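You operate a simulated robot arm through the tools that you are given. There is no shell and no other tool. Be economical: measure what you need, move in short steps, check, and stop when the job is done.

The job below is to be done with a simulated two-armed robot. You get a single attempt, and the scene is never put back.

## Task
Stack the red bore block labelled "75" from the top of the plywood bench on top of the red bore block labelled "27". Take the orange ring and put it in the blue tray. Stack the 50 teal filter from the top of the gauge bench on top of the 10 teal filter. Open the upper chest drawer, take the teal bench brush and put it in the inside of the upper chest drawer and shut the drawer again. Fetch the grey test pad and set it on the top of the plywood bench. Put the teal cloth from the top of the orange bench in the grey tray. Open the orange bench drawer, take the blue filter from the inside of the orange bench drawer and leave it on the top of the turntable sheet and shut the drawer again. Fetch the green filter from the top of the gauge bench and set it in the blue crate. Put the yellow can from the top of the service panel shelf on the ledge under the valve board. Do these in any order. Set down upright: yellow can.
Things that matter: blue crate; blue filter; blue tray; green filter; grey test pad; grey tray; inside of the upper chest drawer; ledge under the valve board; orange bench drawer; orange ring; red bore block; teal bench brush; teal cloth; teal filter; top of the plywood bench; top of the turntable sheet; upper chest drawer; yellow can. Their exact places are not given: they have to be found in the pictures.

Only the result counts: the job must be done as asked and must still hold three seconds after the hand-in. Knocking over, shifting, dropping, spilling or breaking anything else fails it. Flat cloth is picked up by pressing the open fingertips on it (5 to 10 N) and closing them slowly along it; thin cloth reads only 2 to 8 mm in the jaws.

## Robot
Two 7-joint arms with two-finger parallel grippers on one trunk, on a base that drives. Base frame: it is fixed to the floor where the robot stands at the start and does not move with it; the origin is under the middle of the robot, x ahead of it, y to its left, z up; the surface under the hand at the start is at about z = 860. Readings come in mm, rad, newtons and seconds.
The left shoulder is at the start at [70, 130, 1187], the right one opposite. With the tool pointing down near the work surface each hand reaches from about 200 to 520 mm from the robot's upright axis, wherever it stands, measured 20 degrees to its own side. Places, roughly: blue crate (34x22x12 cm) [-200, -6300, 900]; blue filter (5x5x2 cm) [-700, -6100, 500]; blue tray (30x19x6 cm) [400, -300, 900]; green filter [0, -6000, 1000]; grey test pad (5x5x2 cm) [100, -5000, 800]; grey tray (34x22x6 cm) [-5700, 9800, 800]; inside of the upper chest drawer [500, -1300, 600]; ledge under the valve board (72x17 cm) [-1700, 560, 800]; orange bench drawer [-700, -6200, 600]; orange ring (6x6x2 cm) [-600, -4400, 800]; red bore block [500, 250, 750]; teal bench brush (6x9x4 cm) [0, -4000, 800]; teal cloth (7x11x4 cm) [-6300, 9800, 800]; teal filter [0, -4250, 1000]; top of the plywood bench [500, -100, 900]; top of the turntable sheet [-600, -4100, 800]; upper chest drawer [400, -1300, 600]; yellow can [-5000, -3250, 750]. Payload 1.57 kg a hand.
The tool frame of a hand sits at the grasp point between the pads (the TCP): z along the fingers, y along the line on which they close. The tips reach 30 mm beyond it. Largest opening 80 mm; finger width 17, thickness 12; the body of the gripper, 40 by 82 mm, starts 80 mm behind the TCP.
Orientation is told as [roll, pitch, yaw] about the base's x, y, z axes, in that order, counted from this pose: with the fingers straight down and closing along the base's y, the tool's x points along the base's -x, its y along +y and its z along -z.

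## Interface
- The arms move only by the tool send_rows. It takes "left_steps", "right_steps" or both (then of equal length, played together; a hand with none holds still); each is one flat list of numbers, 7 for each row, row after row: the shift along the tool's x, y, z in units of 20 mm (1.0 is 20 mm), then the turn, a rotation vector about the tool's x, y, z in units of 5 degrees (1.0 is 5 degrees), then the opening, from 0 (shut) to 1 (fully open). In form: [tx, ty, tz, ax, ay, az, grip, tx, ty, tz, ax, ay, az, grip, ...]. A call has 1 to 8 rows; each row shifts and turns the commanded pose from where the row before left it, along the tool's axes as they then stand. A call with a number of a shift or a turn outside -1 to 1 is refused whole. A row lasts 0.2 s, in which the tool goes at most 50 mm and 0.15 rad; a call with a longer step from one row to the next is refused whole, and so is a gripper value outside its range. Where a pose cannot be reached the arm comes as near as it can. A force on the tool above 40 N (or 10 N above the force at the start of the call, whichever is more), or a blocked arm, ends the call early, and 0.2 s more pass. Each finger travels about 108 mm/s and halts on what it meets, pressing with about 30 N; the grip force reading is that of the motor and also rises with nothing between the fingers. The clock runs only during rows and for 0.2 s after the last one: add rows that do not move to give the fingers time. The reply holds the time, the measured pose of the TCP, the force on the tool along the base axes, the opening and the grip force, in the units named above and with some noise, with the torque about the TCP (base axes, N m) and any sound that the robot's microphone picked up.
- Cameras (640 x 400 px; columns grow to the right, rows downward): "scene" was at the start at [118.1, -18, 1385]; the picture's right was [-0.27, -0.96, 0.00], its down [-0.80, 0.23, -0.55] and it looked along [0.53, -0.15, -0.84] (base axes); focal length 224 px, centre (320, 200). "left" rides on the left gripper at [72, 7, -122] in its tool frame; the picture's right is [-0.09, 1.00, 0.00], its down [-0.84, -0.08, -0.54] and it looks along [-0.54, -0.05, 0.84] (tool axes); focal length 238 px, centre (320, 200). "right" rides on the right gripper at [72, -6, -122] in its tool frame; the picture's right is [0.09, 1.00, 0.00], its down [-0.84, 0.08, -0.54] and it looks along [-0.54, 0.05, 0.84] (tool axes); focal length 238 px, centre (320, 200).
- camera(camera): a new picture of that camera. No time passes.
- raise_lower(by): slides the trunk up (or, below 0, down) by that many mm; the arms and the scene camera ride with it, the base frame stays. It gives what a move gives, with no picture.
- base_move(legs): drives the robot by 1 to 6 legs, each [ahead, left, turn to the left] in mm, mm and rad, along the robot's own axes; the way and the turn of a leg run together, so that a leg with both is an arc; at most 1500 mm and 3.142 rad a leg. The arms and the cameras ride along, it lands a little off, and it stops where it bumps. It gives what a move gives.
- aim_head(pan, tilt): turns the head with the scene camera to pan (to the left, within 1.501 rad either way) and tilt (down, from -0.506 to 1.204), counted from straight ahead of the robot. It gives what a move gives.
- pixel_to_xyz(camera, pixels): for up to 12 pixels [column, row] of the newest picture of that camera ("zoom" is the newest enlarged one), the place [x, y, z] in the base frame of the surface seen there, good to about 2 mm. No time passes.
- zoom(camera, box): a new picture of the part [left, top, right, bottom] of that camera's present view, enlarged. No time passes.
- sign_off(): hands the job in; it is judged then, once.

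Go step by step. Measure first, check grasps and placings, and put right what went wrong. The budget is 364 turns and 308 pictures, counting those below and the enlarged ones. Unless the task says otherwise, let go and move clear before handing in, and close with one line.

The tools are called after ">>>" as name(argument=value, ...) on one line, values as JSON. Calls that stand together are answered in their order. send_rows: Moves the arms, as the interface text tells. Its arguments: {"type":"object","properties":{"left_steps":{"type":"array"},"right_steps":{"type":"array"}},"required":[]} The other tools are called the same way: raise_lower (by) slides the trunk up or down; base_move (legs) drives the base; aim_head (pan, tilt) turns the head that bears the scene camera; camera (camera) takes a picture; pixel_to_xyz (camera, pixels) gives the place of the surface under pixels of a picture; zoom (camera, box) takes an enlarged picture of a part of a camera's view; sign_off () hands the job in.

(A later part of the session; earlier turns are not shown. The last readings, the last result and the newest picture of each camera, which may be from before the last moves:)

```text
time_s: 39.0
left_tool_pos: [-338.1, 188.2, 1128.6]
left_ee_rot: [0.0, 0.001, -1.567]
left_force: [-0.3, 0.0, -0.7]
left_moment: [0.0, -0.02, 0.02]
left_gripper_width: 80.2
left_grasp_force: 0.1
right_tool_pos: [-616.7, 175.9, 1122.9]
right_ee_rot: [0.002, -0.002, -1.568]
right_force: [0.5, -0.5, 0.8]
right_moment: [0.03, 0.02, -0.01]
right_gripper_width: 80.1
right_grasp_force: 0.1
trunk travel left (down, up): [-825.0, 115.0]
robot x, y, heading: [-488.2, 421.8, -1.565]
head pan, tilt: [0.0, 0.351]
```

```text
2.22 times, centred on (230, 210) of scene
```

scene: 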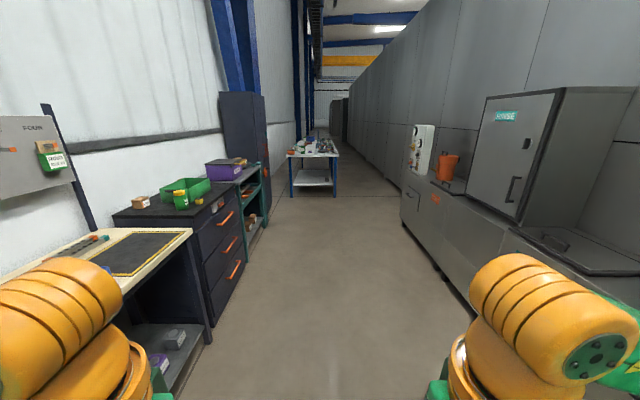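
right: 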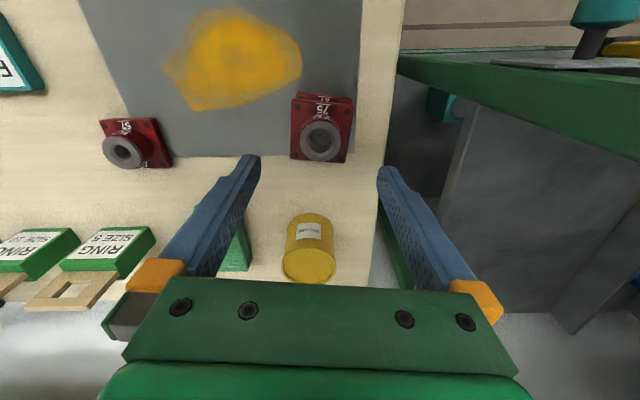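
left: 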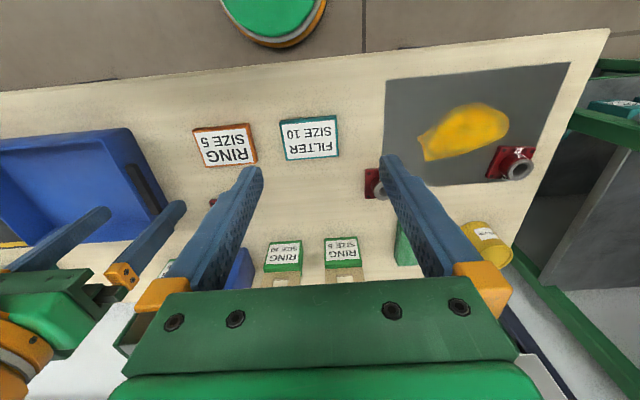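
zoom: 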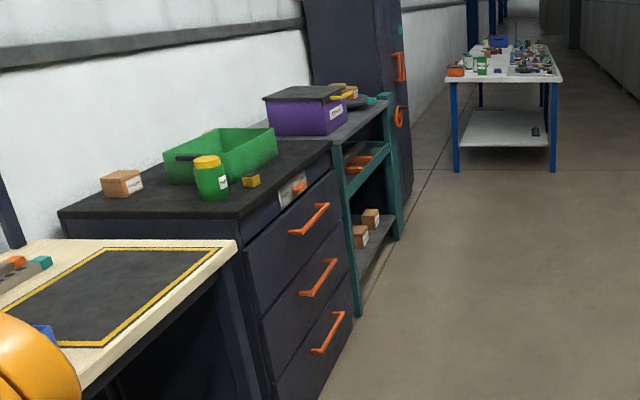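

The table's near edge is at y≈-3770 and the chest's upper handle at about (264,-1329,693). I drive down the corridor to y≈-3000.

>>> base_move(legs=[[1500, 0, 0], [1500, 0, 0], [250, -100, 0]])

>>> aim_head(pan=0, tilt=0.5)

>>> camera(camera="scene")

```text
time_s: 54.9
left_tool_pos: [-348.5, -3045.5, 1128.3]
left_ee_rot: [-0.001, -0.002, -1.546]
left_force: [0.4, -0.6, -0.1]
left_moment: [-0.02, 0.01, -0.03]
left_gripper_width: 80.1
left_grasp_force: 0.2
right_tool_pos: [-626.3, -3065.9, 1122.7]
right_ee_rot: [0.0, -0.004, -1.547]
right_force: [-0.5, -0.1, -0.4]
right_moment: [0.0, 0.03, -0.04]
right_gripper_width: 79.9
right_grasp_force: 0.1
trunk travel left (down, up): [-825.0, 115.0]
robot x, y, heading: [-503.4, -2822.3, -1.545]
head pan, tilt: [0.0, 0.351]
```

```text
time_s: 55.6
left_tool_pos: [-349.4, -3048.5, 1127.5]
left_ee_rot: [-0.001, 0.001, -1.545]
left_force: [0.1, -0.8, -0.3]
left_moment: [0.01, -0.01, -0.01]
left_gripper_width: 79.9
left_grasp_force: 0.1
right_tool_pos: [-628.3, -3067.7, 1122.9]
right_ee_rot: [0.001, -0.001, -1.548]
right_force: [0.3, 0.0, -0.3]
right_moment: [-0.04, -0.01, -0.02]
right_gripper_width: 80.1
right_grasp_force: 0.1
trunk travel left (down, up): [-825.0, 115.0]
robot x, y, heading: [-504.9, -2818.8, -1.544]
head pan, tilt: [0.0, 0.499]
```

```text
278 pictures are left
```

scene: 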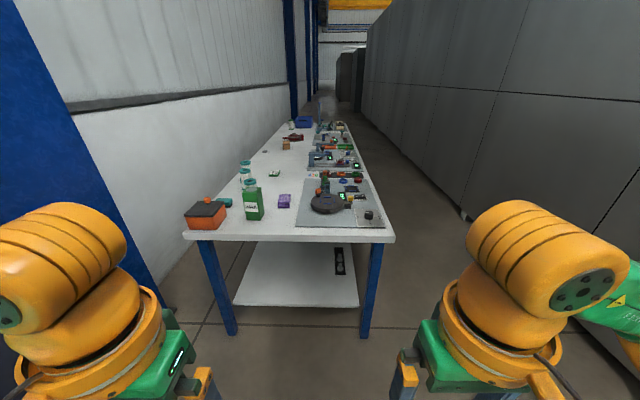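

A long white bench runs along the left wall. I zoom on it and measure its edges.

>>> zoom(camera="scene", box=[170, 110, 410, 260])

>>> pixel_to_xyz(camera="scene", pixels=[[186, 236], [394, 240], [350, 130], [305, 120], [205, 215], [225, 203], [254, 203], [285, 201], [325, 203], [370, 215], [370, 310], [465, 220]])

```text
2.67 times, centred on (290, 185) of scene
```

zoom: 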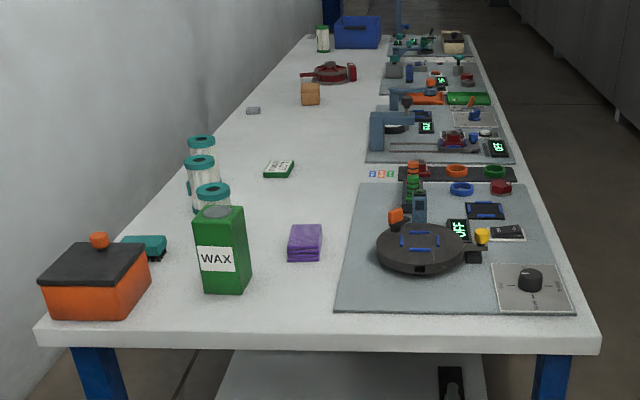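

```text
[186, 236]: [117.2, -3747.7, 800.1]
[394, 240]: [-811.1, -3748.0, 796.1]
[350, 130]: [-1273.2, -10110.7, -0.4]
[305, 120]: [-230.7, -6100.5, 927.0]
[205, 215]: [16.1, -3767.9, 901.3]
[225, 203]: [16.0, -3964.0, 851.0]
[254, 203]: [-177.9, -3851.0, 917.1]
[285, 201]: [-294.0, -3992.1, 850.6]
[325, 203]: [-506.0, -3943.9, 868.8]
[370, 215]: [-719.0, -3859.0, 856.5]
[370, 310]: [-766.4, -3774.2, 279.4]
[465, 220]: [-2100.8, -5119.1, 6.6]
```

The bench spans x -811…117 from y -3748 on. The teal brush is at (16,-3964) and the teal capped filters lie behind it. I measure those and the wall.

>>> pixel_to_xyz(camera="scene", pixels=[[150, 150], [90, 150], [150, 280], [60, 60], [240, 175], [246, 165], [250, 190], [275, 174], [292, 138], [286, 145]])

>>> zoom(camera="scene", box=[220, 140, 310, 220])

>>> zoom(camera="scene", box=[270, 100, 370, 170])

```text
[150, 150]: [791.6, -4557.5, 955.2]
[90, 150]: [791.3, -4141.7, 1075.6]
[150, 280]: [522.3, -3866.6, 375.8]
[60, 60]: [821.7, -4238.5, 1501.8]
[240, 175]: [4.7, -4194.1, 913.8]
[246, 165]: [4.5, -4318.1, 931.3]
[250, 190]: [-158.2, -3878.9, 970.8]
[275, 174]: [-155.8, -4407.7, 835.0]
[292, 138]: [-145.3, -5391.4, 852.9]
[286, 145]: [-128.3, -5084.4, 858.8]
```

```text
5.00 times, centred on (265, 180) of scene
```

zoom: 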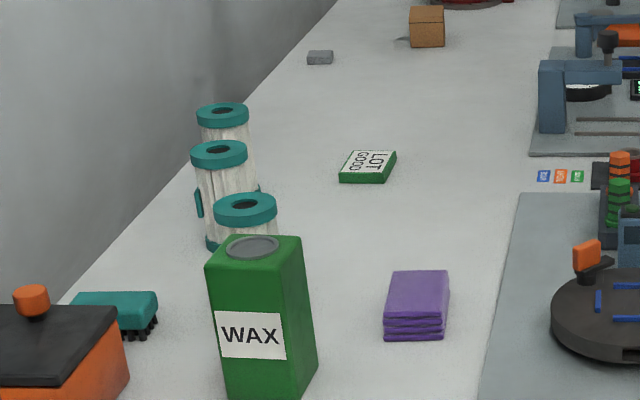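

```text
5.71 times, centred on (320, 135) of scene
```

zoom: 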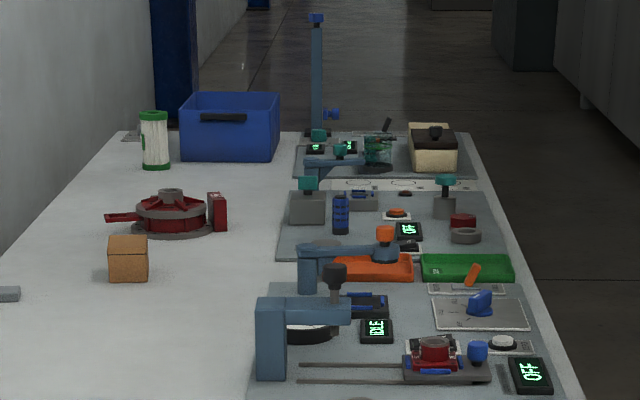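

The wall reads x≈791, so there may be a passage behind the bench. I look left.

>>> aim_head(pan=0.7, tilt=0.5)

>>> camera(camera="scene")

```text
time_s: 56.7
left_tool_pos: [-351.0, -3047.3, 1127.9]
left_ee_rot: [0.001, -0.001, -1.545]
left_force: [-0.1, 0.0, -0.2]
left_moment: [0.03, 0.0, 0.02]
left_gripper_width: 79.8
left_grasp_force: 0.1
right_tool_pos: [-627.6, -3067.3, 1123.3]
right_ee_rot: [0.003, -0.002, -1.547]
right_force: [1.0, -0.6, -1.0]
right_moment: [0.04, -0.02, 0.01]
right_gripper_width: 80.1
right_grasp_force: 0.0
trunk travel left (down, up): [-825.0, 115.0]
robot x, y, heading: [-509.5, -2821.9, -1.548]
head pan, tilt: [0.7, 0.499]
```

```text
274 pictures are left
```

scene: 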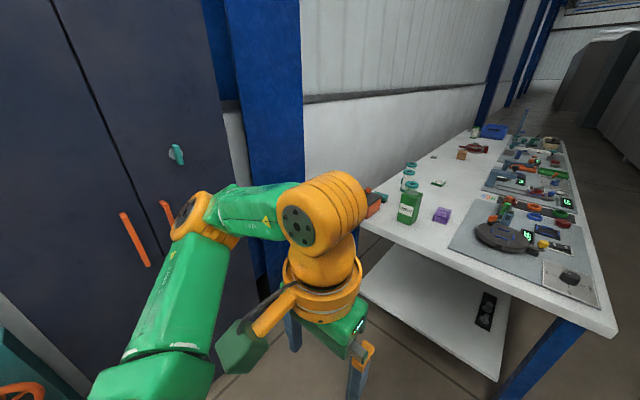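

>>> pixel_to_xyz(camera="scene", pixels=[[290, 130], [250, 130], [330, 150], [290, 290], [295, 335], [200, 100], [310, 170], [380, 245], [300, 60], [450, 110], [262, 250], [240, 180]])

>>> base_move(legs=[[0, 500, 0]])

>>> aim_head(pan=0.2, tilt=0.6)

>>> camera(camera="scene")

```text
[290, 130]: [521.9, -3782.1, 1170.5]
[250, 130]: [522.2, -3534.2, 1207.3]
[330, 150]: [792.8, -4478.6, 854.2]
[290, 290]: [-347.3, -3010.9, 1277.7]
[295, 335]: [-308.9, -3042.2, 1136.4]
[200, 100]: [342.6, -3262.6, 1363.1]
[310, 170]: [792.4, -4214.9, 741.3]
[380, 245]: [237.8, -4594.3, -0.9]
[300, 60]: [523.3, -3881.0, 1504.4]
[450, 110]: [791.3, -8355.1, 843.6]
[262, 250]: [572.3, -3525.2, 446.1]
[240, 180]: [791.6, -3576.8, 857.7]
```

```text
time_s: 59.6
left_tool_pos: [116.9, -3043.8, 1129.2]
left_ee_rot: [0.007, 0.0, -1.567]
left_force: [0.9, 0.0, 0.4]
left_moment: [0.02, -0.01, -0.01]
left_gripper_width: 80.1
left_grasp_force: 0.0
right_tool_pos: [-159.4, -3057.3, 1121.0]
right_ee_rot: [0.009, -0.003, -1.568]
right_force: [0.4, -0.8, 0.2]
right_moment: [-0.02, 0.0, -0.05]
right_gripper_width: 80.0
right_grasp_force: 0.1
trunk travel left (down, up): [-825.0, 115.0]
robot x, y, heading: [-23.4, -2811.1, -1.568]
head pan, tilt: [0.7, 0.499]
```

```text
time_s: 60.5
left_tool_pos: [117.2, -3044.4, 1128.4]
left_ee_rot: [0.007, 0.0, -1.568]
left_force: [-0.5, 1.0, -0.8]
left_moment: [0.02, -0.02, 0.02]
left_gripper_width: 80.2
left_grasp_force: 0.1
right_tool_pos: [-160.5, -3057.5, 1121.8]
right_ee_rot: [0.01, -0.003, -1.57]
right_force: [-0.2, -0.2, -0.7]
right_moment: [0.0, -0.01, 0.01]
right_gripper_width: 79.7
right_grasp_force: 0.1
trunk travel left (down, up): [-825.0, 115.0]
robot x, y, heading: [-25.1, -2813.2, -1.567]
head pan, tilt: [0.201, 0.6]
```

```text
273 pictures are left
```

scene: 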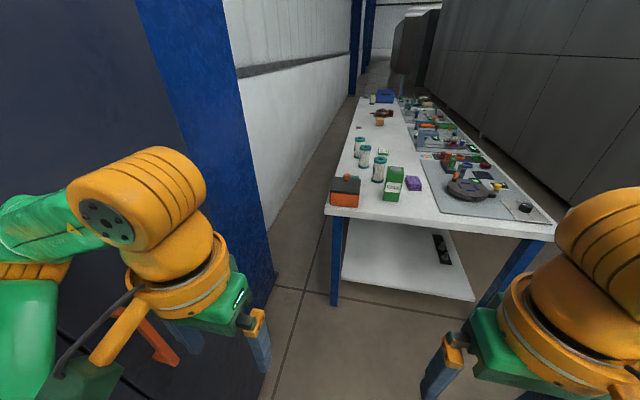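

Behind the bench the passage is narrowed to 405 mm by a column at (522,-3534…-3890), so I would enter it from the far end. First I look from the aisle side, driving to (-1200,-4100) and facing the bench.

>>> base_move(legs=[[0, -1175, 0], [1290, 0, 0], [0, 0, 1.567]])

>>> aim_head(pan=0, tilt=0.7)

>>> camera(camera="scene")

```text
time_s: 76.3
left_tool_pos: [-1016.8, -3873.7, 1128.3]
left_ee_rot: [-0.001, 0.0, 0.029]
left_force: [-0.1, 0.3, 0.0]
left_moment: [-0.02, 0.01, 0.01]
left_gripper_width: 79.9
left_grasp_force: 0.2
right_tool_pos: [-996.9, -4151.1, 1121.7]
right_ee_rot: [0.002, -0.001, 0.028]
right_force: [0.0, 0.2, 0.6]
right_moment: [0.02, 0.03, 0.02]
right_gripper_width: 79.8
right_grasp_force: 0.0
trunk travel left (down, up): [-825.0, 115.0]
robot x, y, heading: [-1244.0, -4025.8, 0.03]
head pan, tilt: [0.201, 0.6]
```

```text
time_s: 77.0
left_tool_pos: [-1018.2, -3873.2, 1127.5]
left_ee_rot: [0.0, 0.0, 0.028]
left_force: [-0.3, 0.5, 0.1]
left_moment: [0.02, -0.03, 0.0]
left_gripper_width: 80.2
left_grasp_force: 0.1
right_tool_pos: [-997.9, -4149.8, 1122.1]
right_ee_rot: [0.002, -0.002, 0.027]
right_force: [0.0, -0.3, -0.1]
right_moment: [0.03, 0.0, -0.02]
right_gripper_width: 79.8
right_grasp_force: 0.1
trunk travel left (down, up): [-825.0, 115.0]
robot x, y, heading: [-1245.5, -4033.2, 0.033]
head pan, tilt: [0.0, 0.7]
```

```text
272 pictures are left
```

scene: 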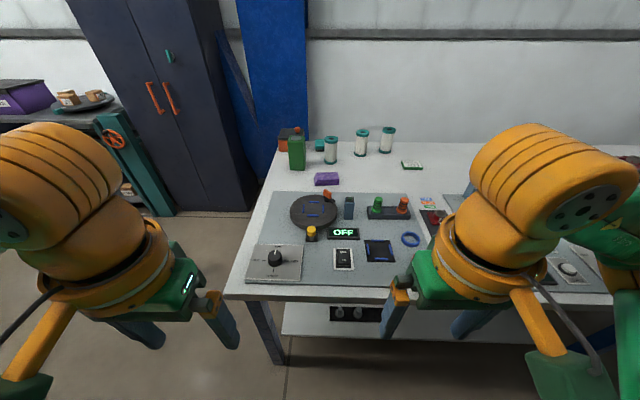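

The turntable sheet is seen at (340,235), with rings near (385,205), (410,240). I zoom there and further right.

>>> zoom(camera="scene", box=[240, 160, 470, 300])

>>> aim_head(pan=-0.6, tilt=0.7)

>>> camera(camera="scene")

```text
2.78 times, centred on (355, 230) of scene
```

zoom: 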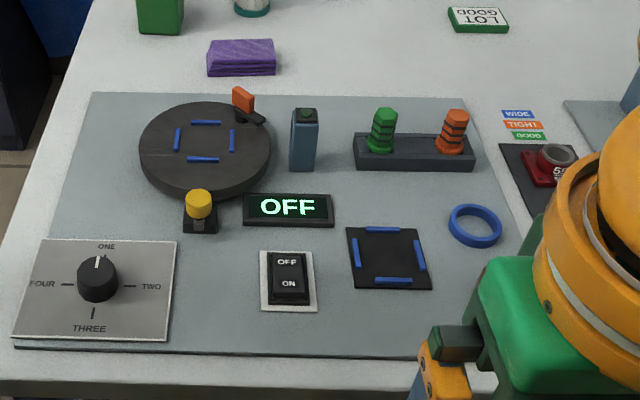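

```text
time_s: 78.0
left_tool_pos: [-1017.4, -3873.1, 1128.1]
left_ee_rot: [0.001, 0.0, 0.03]
left_force: [-0.6, 0.0, 0.3]
left_moment: [-0.03, -0.02, 0.0]
left_gripper_width: 80.1
left_grasp_force: 0.1
right_tool_pos: [-996.7, -4149.9, 1122.9]
right_ee_rot: [0.001, -0.001, 0.028]
right_force: [-0.6, -0.4, -0.2]
right_moment: [-0.04, -0.03, -0.05]
right_gripper_width: 80.1
right_grasp_force: 0.0
trunk travel left (down, up): [-825.0, 115.0]
robot x, y, heading: [-1249.2, -4031.7, 0.032]
head pan, tilt: [-0.6, 0.7]
```

```text
270 pictures are left
```

scene: 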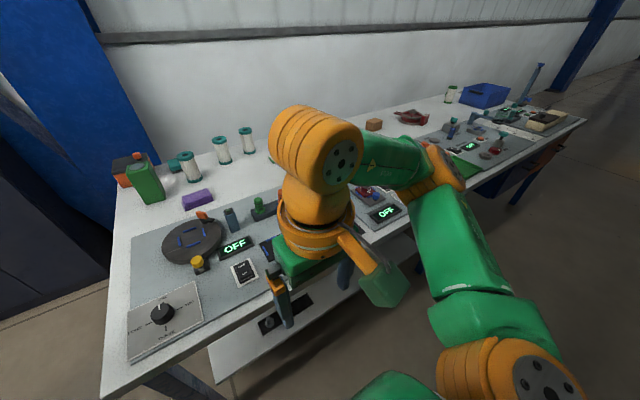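

An orange drawer is at (548,150) near the far end on the aisle side. I strafe along the bench, looking halfway and at the end.

>>> base_move(legs=[[0, -900, -0.03]])

>>> aim_head(pan=0.1, tilt=0.6)

>>> camera(camera="scene")

>>> zoom(camera="scene", box=[200, 110, 460, 300])

>>> base_move(legs=[[0, -1100, 0]])

>>> camera(camera="scene")

>>> zoom(camera="scene", box=[200, 110, 460, 300])

```text
time_s: 82.7
left_tool_pos: [-1000.6, -4754.2, 1127.7]
left_ee_rot: [-0.002, 0.001, 0.0]
left_force: [0.5, 0.4, -0.5]
left_moment: [-0.02, 0.01, -0.01]
left_gripper_width: 79.9
left_grasp_force: 0.1
right_tool_pos: [-989.4, -5031.6, 1121.9]
right_ee_rot: [0.002, -0.003, 0.001]
right_force: [0.6, 0.2, 0.8]
right_moment: [-0.01, 0.05, -0.03]
right_gripper_width: 80.0
right_grasp_force: 0.1
trunk travel left (down, up): [-825.0, 115.0]
robot x, y, heading: [-1231.9, -4903.7, 0.0]
head pan, tilt: [-0.6, 0.7]
```

```text
time_s: 83.7
left_tool_pos: [-1000.2, -4752.0, 1127.6]
left_ee_rot: [0.0, 0.002, 0.0]
left_force: [0.8, 0.0, 0.3]
left_moment: [0.01, -0.01, -0.01]
left_gripper_width: 80.0
left_grasp_force: 0.1
right_tool_pos: [-988.3, -5032.0, 1122.9]
right_ee_rot: [0.003, -0.002, 0.0]
right_force: [0.5, -1.4, -0.6]
right_moment: [-0.02, -0.01, -0.06]
right_gripper_width: 80.0
right_grasp_force: 0.1
trunk travel left (down, up): [-825.0, 115.0]
robot x, y, heading: [-1235.8, -4908.4, 0.001]
head pan, tilt: [0.099, 0.6]
```

```text
269 pictures are left
```

scene: 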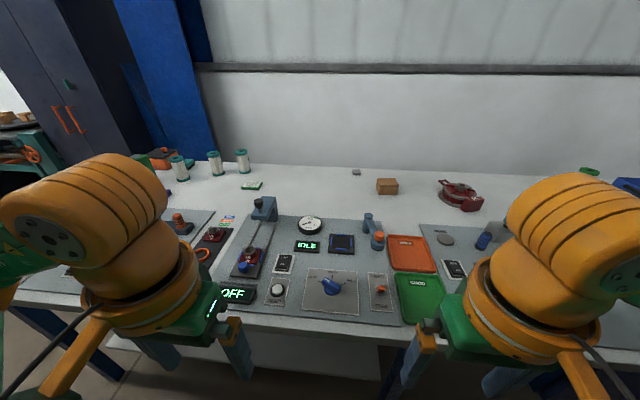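

```text
2.11 times, centred on (330, 205) of scene
```

zoom: 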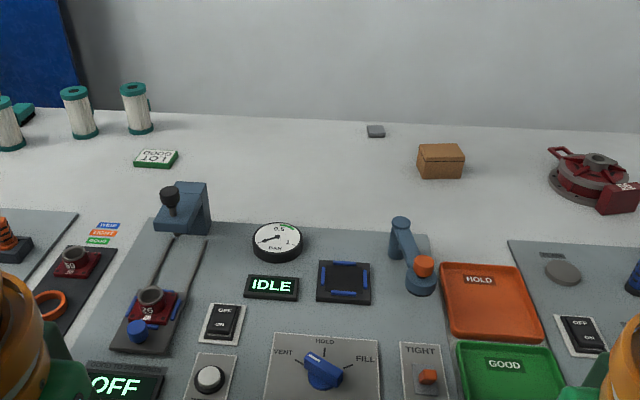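

```text
time_s: 89.4
left_tool_pos: [-991.8, -5853.7, 1128.4]
left_ee_rot: [-0.002, -0.002, 0.024]
left_force: [0.7, -0.2, 0.1]
left_moment: [0.03, 0.06, -0.01]
left_gripper_width: 79.8
left_grasp_force: 0.1
right_tool_pos: [-972.6, -6132.4, 1122.1]
right_ee_rot: [0.0, -0.003, 0.02]
right_force: [0.7, 0.2, 0.3]
right_moment: [-0.02, 0.02, 0.0]
right_gripper_width: 80.1
right_grasp_force: 0.1
trunk travel left (down, up): [-825.0, 115.0]
robot x, y, heading: [-1219.9, -6008.4, 0.025]
head pan, tilt: [0.099, 0.6]
```

```text
267 pictures are left
```

scene: 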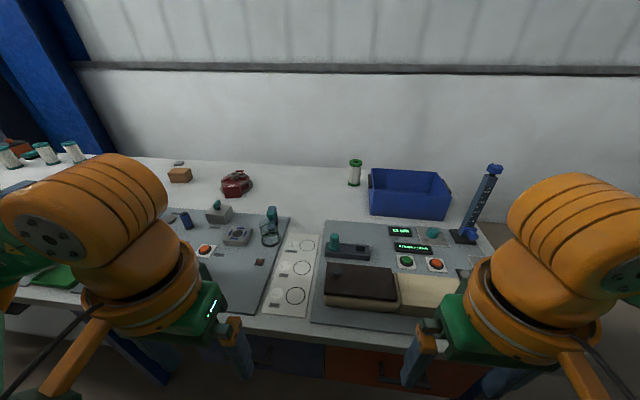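

```text
2.11 times, centred on (330, 205) of scene
```

zoom: 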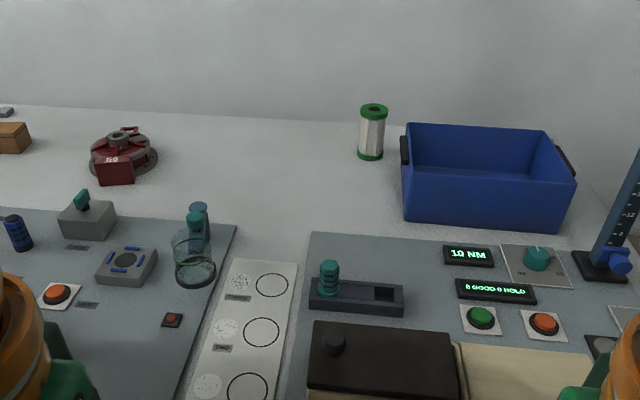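

The orange drawer front is at (385,370). I tilt down to see it.

>>> aim_head(pan=-0.15, tilt=0.95)

>>> camera(camera="scene")

```text
time_s: 90.2
left_tool_pos: [-991.8, -5854.9, 1127.8]
left_ee_rot: [-0.002, 0.001, 0.023]
left_force: [0.6, -0.3, 0.8]
left_moment: [0.02, 0.03, 0.05]
left_gripper_width: 79.9
left_grasp_force: 0.1
right_tool_pos: [-973.5, -6132.7, 1122.6]
right_ee_rot: [0.001, -0.002, 0.021]
right_force: [0.5, -0.4, 0.0]
right_moment: [-0.01, -0.02, -0.02]
right_gripper_width: 80.0
right_grasp_force: 0.1
trunk travel left (down, up): [-825.0, 115.0]
robot x, y, heading: [-1220.5, -6007.5, 0.018]
head pan, tilt: [-0.15, 0.949]
```

```text
265 pictures are left
```

scene: 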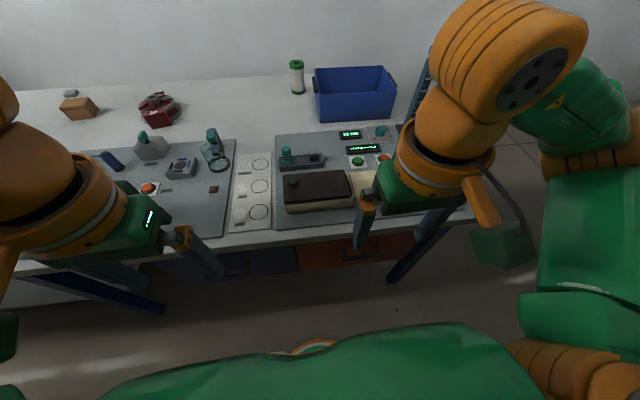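

The drawers are seen obliquely. I back off 350 mm for a straighter view.

>>> base_move(legs=[[-350, -150, -0.02]])

>>> aim_head(pan=0, tilt=0.8)

>>> camera(camera="scene")

>>> zoom(camera="scene", box=[220, 150, 420, 290])

```text
time_s: 92.6
left_tool_pos: [-1334.6, -6012.9, 1126.5]
left_ee_rot: [-0.002, 0.003, 0.011]
left_force: [1.0, -0.1, 0.0]
left_moment: [0.01, -0.01, 0.0]
left_gripper_width: 80.1
left_grasp_force: 0.0
right_tool_pos: [-1320.1, -6291.6, 1121.9]
right_ee_rot: [0.001, 0.0, 0.008]
right_force: [0.6, 0.1, -0.7]
right_moment: [0.01, 0.03, -0.02]
right_gripper_width: 80.1
right_grasp_force: 0.1
trunk travel left (down, up): [-825.0, 115.0]
robot x, y, heading: [-1568.5, -6164.9, 0.012]
head pan, tilt: [-0.15, 0.949]
```

```text
time_s: 93.3
left_tool_pos: [-1336.4, -6015.4, 1127.5]
left_ee_rot: [0.0, -0.001, 0.009]
left_force: [0.2, -0.2, 0.0]
left_moment: [0.04, 0.02, -0.01]
left_gripper_width: 80.0
left_grasp_force: 0.1
right_tool_pos: [-1321.2, -6292.6, 1123.2]
right_ee_rot: [0.002, -0.002, 0.011]
right_force: [0.1, 1.0, -0.6]
right_moment: [0.01, 0.01, -0.02]
right_gripper_width: 79.9
right_grasp_force: 0.0
trunk travel left (down, up): [-825.0, 115.0]
robot x, y, heading: [-1565.8, -6169.0, 0.007]
head pan, tilt: [0.0, 0.799]
```

```text
264 pictures are left
```

scene: 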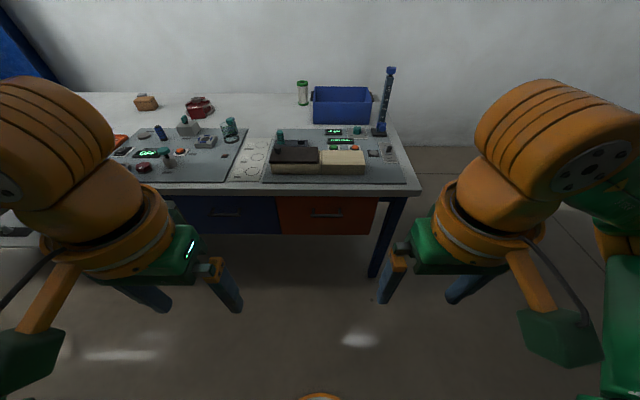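

```text
2.86 times, centred on (320, 220) of scene
```

zoom: 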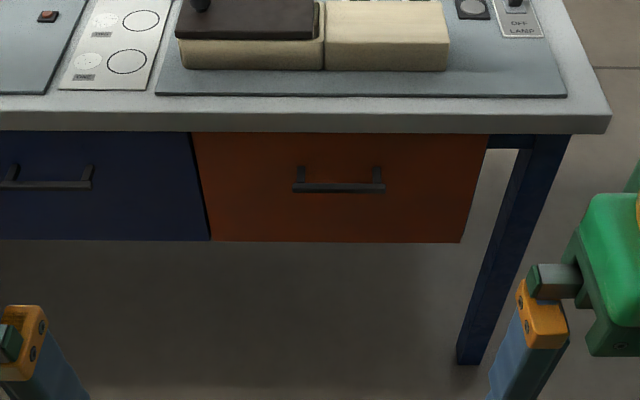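

The orange drawer with a bar handle is in the zoom at (340,187). I measure the handle and drawer edges.

>>> pixel_to_xyz(camera="zoom", pixels=[[305, 187], [340, 188], [375, 187], [302, 170], [378, 170], [250, 150], [250, 230], [210, 220], [460, 220], [340, 210], [340, 120], [595, 122]])

>>> pixel_to_xyz(camera="scene", pixels=[[313, 90], [371, 90], [315, 120], [370, 122], [377, 95], [303, 84], [303, 103], [340, 118], [330, 105], [318, 100]])

```text
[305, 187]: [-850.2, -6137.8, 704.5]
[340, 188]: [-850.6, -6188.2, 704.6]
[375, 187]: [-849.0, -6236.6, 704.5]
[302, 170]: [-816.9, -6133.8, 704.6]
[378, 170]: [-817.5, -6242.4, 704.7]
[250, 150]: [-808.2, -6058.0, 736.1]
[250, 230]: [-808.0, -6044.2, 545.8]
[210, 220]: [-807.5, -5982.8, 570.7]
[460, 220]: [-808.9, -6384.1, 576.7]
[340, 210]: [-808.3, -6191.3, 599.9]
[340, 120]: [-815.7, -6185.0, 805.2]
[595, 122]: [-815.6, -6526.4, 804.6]
```

```text
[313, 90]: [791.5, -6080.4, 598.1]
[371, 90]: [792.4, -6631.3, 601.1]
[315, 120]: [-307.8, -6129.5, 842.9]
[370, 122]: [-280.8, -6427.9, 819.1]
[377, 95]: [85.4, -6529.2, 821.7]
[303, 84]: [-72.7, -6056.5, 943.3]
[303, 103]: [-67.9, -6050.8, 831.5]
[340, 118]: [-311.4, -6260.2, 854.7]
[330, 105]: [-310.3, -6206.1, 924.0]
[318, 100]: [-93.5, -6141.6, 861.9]
```

Orange drawer: front at x=-808, z 545–745. The handle bar is at (-850, -6135…-6240, 705). I lower the trunk 350 mm and extend the right hand ahead, then turn it level with the fingers closing vertically.

>>> raise_lower(by=-350)

>>> send_rows(left_steps=[0, 0, -1, 0, 0, 0, 1, 0, 0, -1, 0, 0, 0, 1, 0, 0, -1, 0, 0, 0, 1, 0, 0, -1, 0, 0, 0, 1, 0, 0, -1, 0, 0, 0, 1, 0, 0, 0, 0, 0, 0, 1, 0, 0, 0, 0, 0, 0, 1, 0, 0, 0, 0, 0, 0, 1], right_steps=[-1, 0, 0, 0, 0, 0, 1, -1, 0, 0, 0, 0, 0, 1, -1, 0, 0, 0, 0, 0, 1, -1, 0, 0, 0, 0, 0, 1, -1, 0, 0, 0, 0, 0, 1, -1, 0, 0, 0, 0, 0, 1, -1, 0, 0, 0, 0, 0, 1, -1, 0, 0, 0, 0, 0, 1])

>>> send_rows(right_steps=[0, 0, 0, 0.924, -0.924, -0.924, 1, 0, 0, 0, 0.924, -0.924, -0.924, 1, 0, 0, 0, 0.924, -0.924, -0.924, 1, 0, 0, 0, 0.924, -0.924, -0.924, 1, 0, 0, 0, 0.924, -0.924, -0.924, 1, 0, 0, 0, 0.924, -0.924, -0.924, 1, 0, 0, 0, 0.924, -0.924, -0.924, 1, 0, 0, 0, 0.924, -0.924, -0.924, 1])

>>> send_rows(right_steps=[0, 0, 0, 0.924, -0.924, -0.924, 1, 0, 0, 0, 0.924, -0.924, -0.924, 1, 0, 0, 0, 0.924, -0.924, -0.924, 1, 0, 0, 0, 0.924, -0.924, -0.924, 1, 0, 0, 0, 0.924, -0.924, -0.924, 1, 0, 0, 0, 0.924, -0.924, -0.924, 1, 0, 0, 0, 0.924, -0.924, -0.924, 1, 0, 0, 0, 0, 0, 0, 1])

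>>> camera(camera="scene")

```text
time_s: 96.8
left_tool_pos: [-1336.1, -6014.7, 777.9]
left_ee_rot: [0.001, 0.001, 0.01]
left_force: [0.3, -0.3, 1.0]
left_moment: [0.03, 0.04, -0.01]
left_gripper_width: 80.0
left_grasp_force: 0.1
right_tool_pos: [-1321.0, -6291.5, 771.5]
right_ee_rot: [0.003, -0.002, 0.009]
right_force: [-0.3, -0.5, -0.2]
right_moment: [-0.02, 0.02, 0.01]
right_gripper_width: 79.9
right_grasp_force: 0.1
trunk travel left (down, up): [-475.0, 465.0]
robot x, y, heading: [-1562.2, -6170.1, 0.01]
head pan, tilt: [0.0, 0.799]
```

```text
time_s: 98.5
left_tool_pos: [-1338.5, -6013.5, 876.1]
left_ee_rot: [-0.002, 0.0, 0.01]
left_force: [-0.9, 0.0, -0.2]
left_moment: [0.0, -0.01, 0.0]
left_gripper_width: 80.0
left_grasp_force: 0.2
right_tool_pos: [-1161.5, -6289.4, 771.5]
right_ee_rot: [-0.001, -0.002, 0.012]
right_force: [0.5, 0.3, 0.3]
right_moment: [-0.01, 0.0, 0.02]
right_gripper_width: 80.3
right_grasp_force: 0.1
trunk travel left (down, up): [-475.0, 465.0]
robot x, y, heading: [-1567.2, -6165.3, 0.01]
head pan, tilt: [0.0, 0.799]
```

```text
time_s: 100.3
left_tool_pos: [-1340.0, -6013.5, 877.2]
left_ee_rot: [0.001, 0.002, 0.01]
left_force: [-1.0, -0.5, 0.2]
left_moment: [0.01, 0.01, 0.01]
left_gripper_width: 80.1
left_grasp_force: 0.0
right_tool_pos: [-1160.8, -6290.4, 773.7]
right_ee_rot: [-0.845, -0.339, 0.856]
right_force: [-0.1, -0.4, 0.4]
right_moment: [0.01, -0.01, -0.02]
right_gripper_width: 80.0
right_grasp_force: 0.2
trunk travel left (down, up): [-475.0, 465.0]
robot x, y, heading: [-1565.9, -6168.7, 0.009]
head pan, tilt: [0.0, 0.799]
```

```text
time_s: 102.2
left_tool_pos: [-1338.3, -6013.9, 876.8]
left_ee_rot: [0.001, 0.001, 0.01]
left_force: [-0.8, 0.4, 0.1]
left_moment: [0.01, 0.01, -0.02]
left_gripper_width: 80.1
left_grasp_force: 0.1
right_tool_pos: [-1145.1, -6265.7, 775.0]
right_ee_rot: [-1.574, -0.001, 1.578]
right_force: [0.0, 1.3, 0.4]
right_moment: [-0.01, 0.0, 0.0]
right_gripper_width: 79.8
right_grasp_force: 0.1
right hand out of reach, approached as far as the arm can: row 4, 5, 6, 7
trunk travel left (down, up): [-475.0, 465.0]
robot x, y, heading: [-1569.4, -6167.3, 0.017]
head pan, tilt: [0.0, 0.799]
```

```text
262 pictures are left
```

scene: 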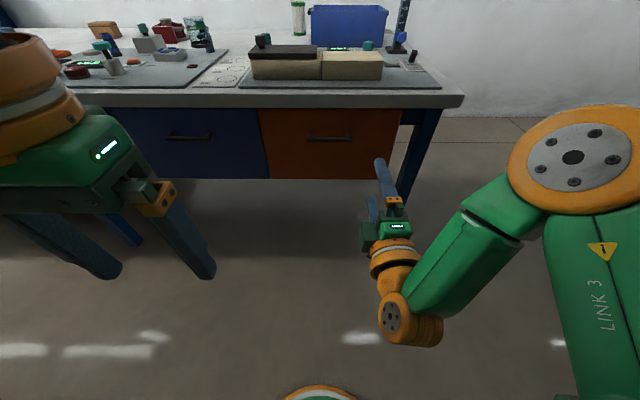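

The right hand now points level with the fingers closing vertically. I lower it 70 mm and reach ahead 40 mm.

>>> send_rows(right_steps=[0, 0.87, 0.5, 0, 0, 0, 1, 0, 0.87, 0.5, 0, 0, 0, 1, 0, 0.87, 0.5, 0, 0, 0, 1, 0, 0.87, 0.5, 0, 0, 0, 1, 0, 0, 0, 0, 0, 0, 1])

>>> camera(camera="right")

```text
time_s: 103.3
left_tool_pos: [-1337.9, -6012.3, 877.3]
left_ee_rot: [0.0, 0.001, 0.01]
left_force: [-0.2, -0.4, 0.4]
left_moment: [-0.03, 0.0, 0.0]
left_gripper_width: 80.0
left_grasp_force: 0.0
right_tool_pos: [-1117.9, -6227.5, 725.8]
right_ee_rot: [-1.57, -0.001, 1.578]
right_force: [-0.4, -0.2, 0.8]
right_moment: [-0.02, 0.01, -0.02]
right_gripper_width: 80.0
right_grasp_force: 0.0
right hand out of reach, approached as far as the arm can: row 1, 2, 3, 4
trunk travel left (down, up): [-475.0, 465.0]
robot x, y, heading: [-1569.0, -6166.9, 0.01]
head pan, tilt: [0.0, 0.799]
```

```text
261 pictures are left
```

right: 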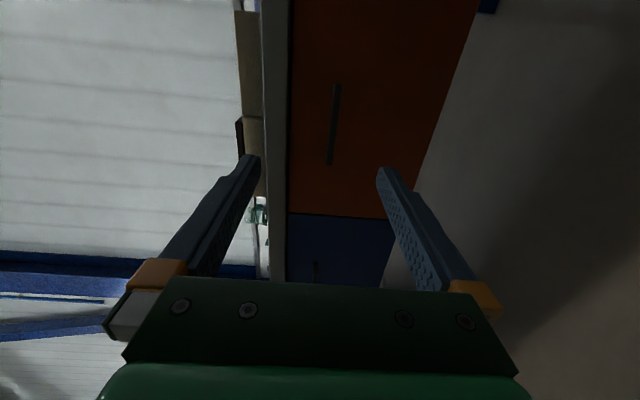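

Level hand reach ends at z 726, so I lower the trunk 21 mm. Then I drive ahead 225 and left 40 to bring the open jaws near the bar.

>>> raise_lower(by=-21)

>>> base_move(legs=[[215, 42, -0.01]])

>>> send_rows(right_steps=[0, 0, 0, 0, 0, 0, 1])

>>> camera(camera="right")

>>> camera(camera="scene")

```text
time_s: 104.0
left_tool_pos: [-1338.0, -6012.1, 855.6]
left_ee_rot: [0.0, 0.0, 0.013]
left_force: [0.0, -0.7, 1.0]
left_moment: [-0.03, 0.01, 0.0]
left_gripper_width: 79.9
left_grasp_force: 0.1
right_tool_pos: [-1119.3, -6227.2, 706.0]
right_ee_rot: [-1.57, -0.002, 1.577]
right_force: [-0.4, 0.4, 0.2]
right_moment: [0.01, -0.02, 0.0]
right_gripper_width: 79.7
right_grasp_force: 0.1
trunk travel left (down, up): [-454.0, 486.0]
robot x, y, heading: [-1568.8, -6168.8, 0.012]
head pan, tilt: [0.0, 0.799]
```

```text
time_s: 105.7
left_tool_pos: [-1123.3, -5970.7, 855.4]
left_ee_rot: [0.0, -0.002, 0.006]
left_force: [1.2, -0.1, 0.4]
left_moment: [-0.03, 0.03, 0.02]
left_gripper_width: 80.2
left_grasp_force: 0.0
right_tool_pos: [-904.2, -6184.6, 704.0]
right_ee_rot: [-1.571, 0.0, 1.573]
right_force: [0.3, 0.9, -0.8]
right_moment: [-0.01, -0.03, 0.02]
right_gripper_width: 80.0
right_grasp_force: 0.0
trunk travel left (down, up): [-454.0, 486.0]
robot x, y, heading: [-1349.3, -6119.0, 0.005]
head pan, tilt: [0.0, 0.799]
```

```text
time_s: 106.1
left_tool_pos: [-1124.3, -5971.0, 856.4]
left_ee_rot: [-0.003, -0.001, 0.005]
left_force: [0.2, -0.3, 0.8]
left_moment: [-0.01, 0.0, 0.03]
left_gripper_width: 80.1
left_grasp_force: 0.1
right_tool_pos: [-905.5, -6186.5, 704.8]
right_ee_rot: [-1.57, -0.001, 1.572]
right_force: [-0.4, 0.2, -0.5]
right_moment: [-0.01, 0.05, 0.01]
right_gripper_width: 80.1
right_grasp_force: 0.1
trunk travel left (down, up): [-454.0, 486.0]
robot x, y, heading: [-1356.3, -6120.4, 0.003]
head pan, tilt: [0.0, 0.799]
```

```text
260 pictures are left
```

right: 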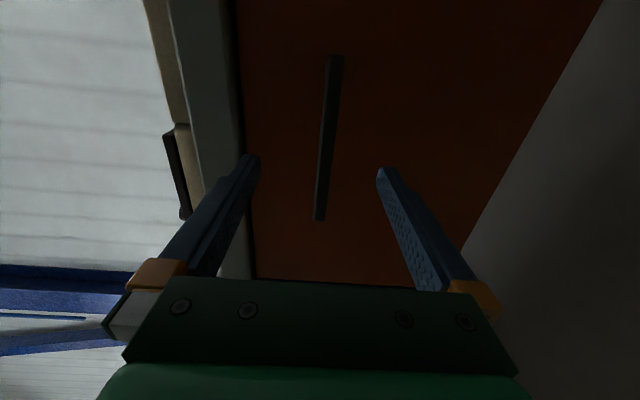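

```text
259 pictures are left
```

scene: 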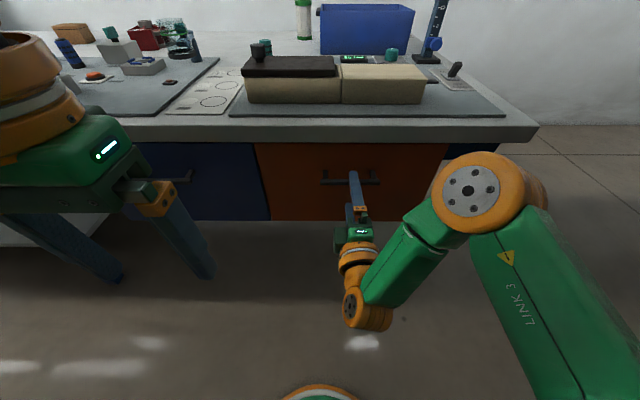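

The bar lies between the fingers. I narrow the jaws to 48 mm, drive 52 mm ahead and close.

>>> send_rows(right_steps=[0, 0, 0, 0, 0, 0, 0.6, 0, 0, 0, 0, 0, 0, 0.6])

>>> base_move(legs=[[52, 0, 0]])

>>> send_rows(right_steps=[0, 0, 0, 0, 0, 0, 0.6, 0, 0, 0, 0, 0, 0, 0.3, 0, 0, 0, 0, 0, 0, 0, 0, 0, 0, 0, 0, 0, 0, 0, 0, 0, 0, 0, 0, 0])

>>> camera(camera="right")

```text
time_s: 106.7
left_tool_pos: [-1125.2, -5968.9, 855.8]
left_ee_rot: [0.0, 0.0, 0.006]
left_force: [-0.4, 0.2, -0.1]
left_moment: [0.02, 0.01, 0.02]
left_gripper_width: 80.1
left_grasp_force: 0.0
right_tool_pos: [-905.8, -6186.0, 704.6]
right_ee_rot: [-1.573, -0.002, 1.572]
right_force: [0.0, -0.5, -0.8]
right_moment: [0.0, 0.0, -0.04]
right_gripper_width: 47.9
right_grasp_force: 0.0
trunk travel left (down, up): [-454.0, 486.0]
robot x, y, heading: [-1353.8, -6119.6, 0.012]
head pan, tilt: [0.0, 0.799]
```

```text
time_s: 107.7
left_tool_pos: [-1070.4, -5969.0, 854.5]
left_ee_rot: [0.0, -0.001, 0.008]
left_force: [0.1, -0.7, -0.3]
left_moment: [0.01, 0.04, 0.0]
left_gripper_width: 80.3
left_grasp_force: 0.1
right_tool_pos: [-852.3, -6185.4, 703.9]
right_ee_rot: [-1.571, -0.001, 1.572]
right_force: [0.2, 0.2, -0.3]
right_moment: [-0.01, 0.0, -0.01]
right_gripper_width: 48.1
right_grasp_force: 0.1
trunk travel left (down, up): [-454.0, 486.0]
robot x, y, heading: [-1299.9, -6121.4, 0.008]
head pan, tilt: [0.0, 0.799]
```

```text
time_s: 108.8
left_tool_pos: [-1069.5, -5971.5, 854.7]
left_ee_rot: [0.001, 0.002, 0.007]
left_force: [-0.6, 0.2, -0.3]
left_moment: [0.03, -0.03, -0.02]
left_gripper_width: 80.1
left_grasp_force: 0.1
right_tool_pos: [-853.0, -6184.3, 700.0]
right_ee_rot: [-1.556, 0.002, 1.577]
right_force: [-0.4, 0.5, -11.7]
right_moment: [0.48, -0.25, -0.39]
right_gripper_width: 11.6
right_grasp_force: 29.0
trunk travel left (down, up): [-454.0, 486.0]
robot x, y, heading: [-1299.2, -6122.0, 0.004]
head pan, tilt: [0.0, 0.799]
stopped in row 5 (right hand): the force on the tool passed its limit at 42 N (the readings are from after the stop); the commanded pose is now the measured one
```

```text
258 pictures are left
```

right: 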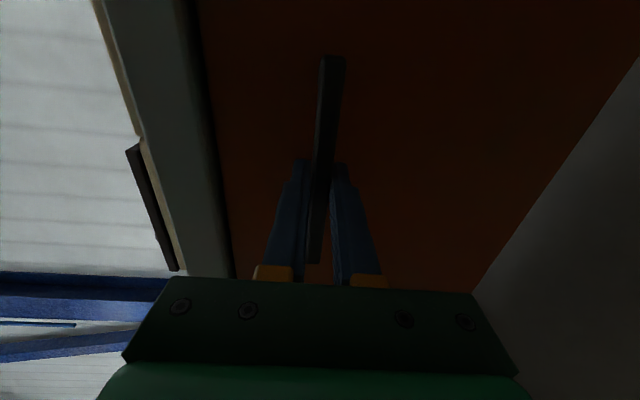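

The bar is held at 11.6 mm. I pull the drawer by driving 240 mm back.

>>> base_move(legs=[[-120, 0, 0], [-120, 0, 0]])

>>> camera(camera="scene")

```text
time_s: 110.8
left_tool_pos: [-1309.0, -5971.8, 854.8]
left_ee_rot: [0.002, 0.003, 0.013]
left_force: [0.3, -0.5, -0.4]
left_moment: [-0.02, -0.02, 0.01]
left_gripper_width: 80.1
left_grasp_force: 0.1
right_tool_pos: [-1090.5, -6184.8, 699.3]
right_ee_rot: [-1.557, 0.0, 1.583]
right_force: [0.3, -5.7, -16.3]
right_moment: [-0.46, -0.22, 0.21]
right_gripper_width: 11.4
right_grasp_force: 29.5
trunk travel left (down, up): [-454.0, 486.0]
robot x, y, heading: [-1541.5, -6126.1, 0.018]
head pan, tilt: [0.0, 0.799]
```

```text
257 pictures are left
```

scene: 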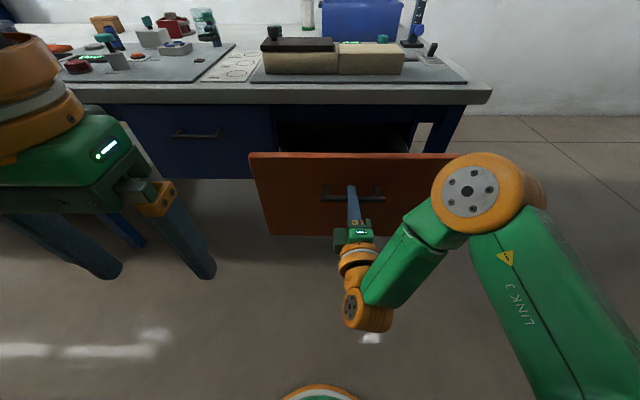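

The drawer is open by about 237 mm. I let go, back off 80 mm and raise the trunk to look inside.

>>> send_rows(right_steps=[0, 0, 0, 0, 0, 0, 0.3, 0, 0, 0, 0, 0, 0, 0.6, 0, 0, 0, 0, 0, 0, 0.6])

>>> base_move(legs=[[-90, 0, -0.015]])

>>> raise_lower(by=300)

>>> camera(camera="scene")

```text
time_s: 111.7
left_tool_pos: [-1311.0, -5971.0, 855.2]
left_ee_rot: [-0.003, 0.0, 0.014]
left_force: [-0.2, 0.8, 0.4]
left_moment: [0.01, -0.02, 0.0]
left_gripper_width: 79.8
left_grasp_force: 0.1
right_tool_pos: [-1092.6, -6183.2, 701.0]
right_ee_rot: [-1.561, 0.002, 1.584]
right_force: [0.3, -0.4, -0.8]
right_moment: [0.0, -0.01, 0.0]
right_gripper_width: 48.0
right_grasp_force: 0.0
trunk travel left (down, up): [-454.0, 486.0]
robot x, y, heading: [-1539.5, -6127.7, 0.014]
head pan, tilt: [0.0, 0.799]
```

```text
time_s: 112.8
left_tool_pos: [-1397.4, -5974.7, 855.8]
left_ee_rot: [-0.001, 0.0, -0.003]
left_force: [-0.8, 0.0, 0.0]
left_moment: [-0.01, -0.01, -0.01]
left_gripper_width: 79.9
left_grasp_force: 0.0
right_tool_pos: [-1181.4, -6190.8, 701.6]
right_ee_rot: [-1.56, 0.001, 1.566]
right_force: [-0.7, 0.9, -0.3]
right_moment: [-0.02, 0.01, -0.05]
right_gripper_width: 48.2
right_grasp_force: 0.2
trunk travel left (down, up): [-454.0, 486.0]
robot x, y, heading: [-1630.2, -6124.8, -0.002]
head pan, tilt: [0.0, 0.799]
```

```text
time_s: 115.8
left_tool_pos: [-1396.7, -5973.9, 1155.2]
left_ee_rot: [-0.001, 0.0, -0.003]
left_force: [0.2, 0.0, -0.4]
left_moment: [0.01, -0.01, 0.0]
left_gripper_width: 80.1
left_grasp_force: 0.1
right_tool_pos: [-1180.4, -6190.9, 1001.6]
right_ee_rot: [-1.56, 0.003, 1.567]
right_force: [0.1, 0.6, 1.2]
right_moment: [0.0, 0.01, 0.0]
right_gripper_width: 47.9
right_grasp_force: 0.1
trunk travel left (down, up): [-754.0, 186.0]
robot x, y, heading: [-1623.6, -6123.6, 0.001]
head pan, tilt: [0.0, 0.799]
```

```text
256 pictures are left
```

scene: 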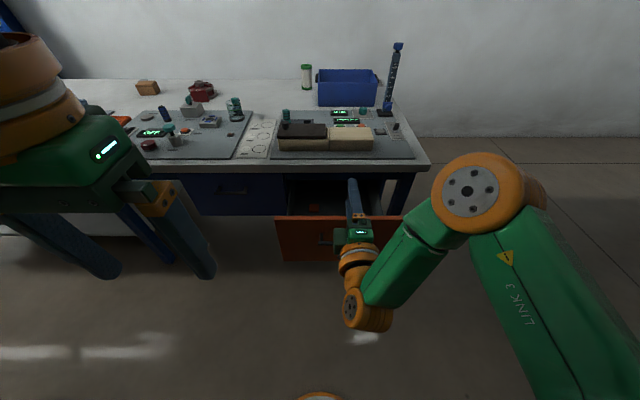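

Something sits in the drawer near (312,207). I move the right hand aside and up, drive ahead, and look down into the drawer.

>>> send_rows(right_steps=[0.8, -1, -0.8, 0, 0, 0, 0.6, 0.8, -1, -0.8, 0, 0, 0, 0.6, 0.8, -1, -0.8, 0, 0, 0, 0.6, 0.8, -1, -0.8, 0, 0, 0, 0.6, 0.8, -1, -0.8, 0, 0, 0, 0.6, 0.8, -1, 0, 0, 0, 0, 0.6])

>>> base_move(legs=[[230, -60, 0]])

>>> aim_head(pan=0.1, tilt=1.0)

>>> camera(camera="scene")

>>> camera(camera="left")

```text
time_s: 117.2
left_tool_pos: [-1398.6, -5976.2, 1156.8]
left_ee_rot: [-0.002, 0.0, -0.004]
left_force: [0.0, 0.5, 0.5]
left_moment: [0.01, 0.0, -0.02]
left_gripper_width: 80.0
left_grasp_force: 0.0
right_tool_pos: [-1188.6, -6242.8, 1099.1]
right_ee_rot: [-1.56, 0.0, 1.567]
right_force: [0.1, 0.2, 0.2]
right_moment: [-0.01, 0.01, -0.01]
right_gripper_width: 48.1
right_grasp_force: 0.0
right hand out of reach, approached as far as the arm can: row 3, 4, 5, 6
trunk travel left (down, up): [-754.0, 186.0]
robot x, y, heading: [-1628.3, -6123.1, -0.005]
head pan, tilt: [0.0, 0.799]
```

```text
time_s: 118.9
left_tool_pos: [-1170.1, -6034.9, 1154.7]
left_ee_rot: [-0.003, -0.002, -0.006]
left_force: [0.0, 1.2, -0.8]
left_moment: [-0.04, 0.02, -0.02]
left_gripper_width: 79.9
left_grasp_force: 0.2
right_tool_pos: [-962.5, -6303.0, 1100.0]
right_ee_rot: [-1.562, 0.001, 1.564]
right_force: [1.0, 0.2, -0.7]
right_moment: [0.01, -0.03, 0.06]
right_gripper_width: 48.1
right_grasp_force: 0.1
trunk travel left (down, up): [-754.0, 186.0]
robot x, y, heading: [-1398.0, -6184.7, -0.007]
head pan, tilt: [0.0, 0.799]
```

```text
time_s: 119.6
left_tool_pos: [-1168.3, -6035.4, 1154.9]
left_ee_rot: [-0.002, 0.0, -0.003]
left_force: [-0.4, 0.3, -0.3]
left_moment: [-0.03, 0.04, 0.04]
left_gripper_width: 80.0
left_grasp_force: 0.1
right_tool_pos: [-958.8, -6303.8, 1098.7]
right_ee_rot: [-1.56, 0.002, 1.564]
right_force: [0.6, 0.3, -0.2]
right_moment: [-0.01, 0.0, -0.02]
right_gripper_width: 47.9
right_grasp_force: 0.0
trunk travel left (down, up): [-754.0, 186.0]
robot x, y, heading: [-1396.6, -6187.3, -0.007]
head pan, tilt: [0.099, 1.0]
```

```text
255 pictures are left
```

scene: 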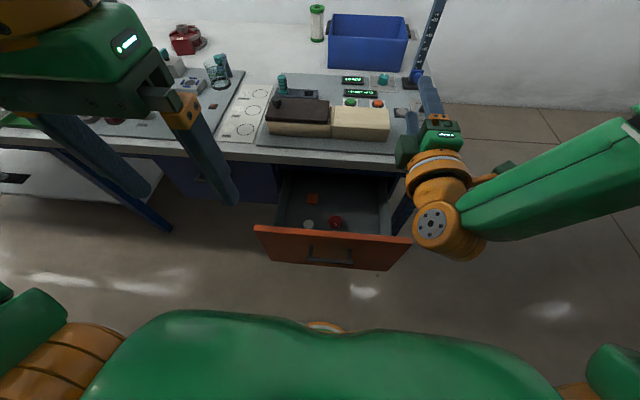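

```text
254 pictures are left
```

left: 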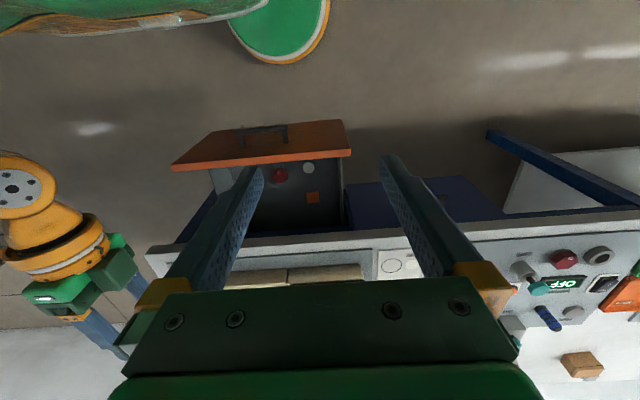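

>>> zoom(camera="scene", box=[250, 160, 420, 270])

>>> zoom(camera="left", box=[200, 130, 380, 250])

```text
3.64 times, centred on (335, 215) of scene
```

zoom: 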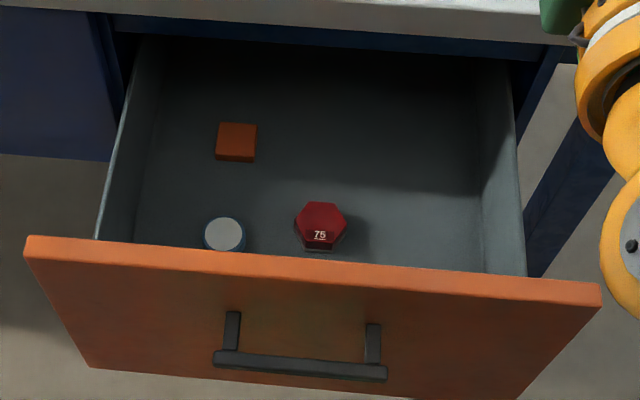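

```text
3.33 times, centred on (290, 190) of left
```

zoom: 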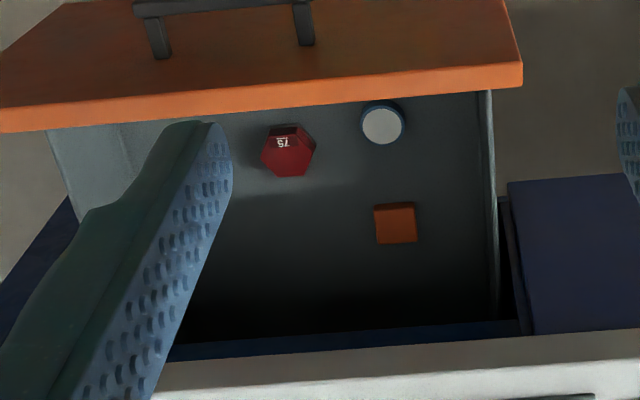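

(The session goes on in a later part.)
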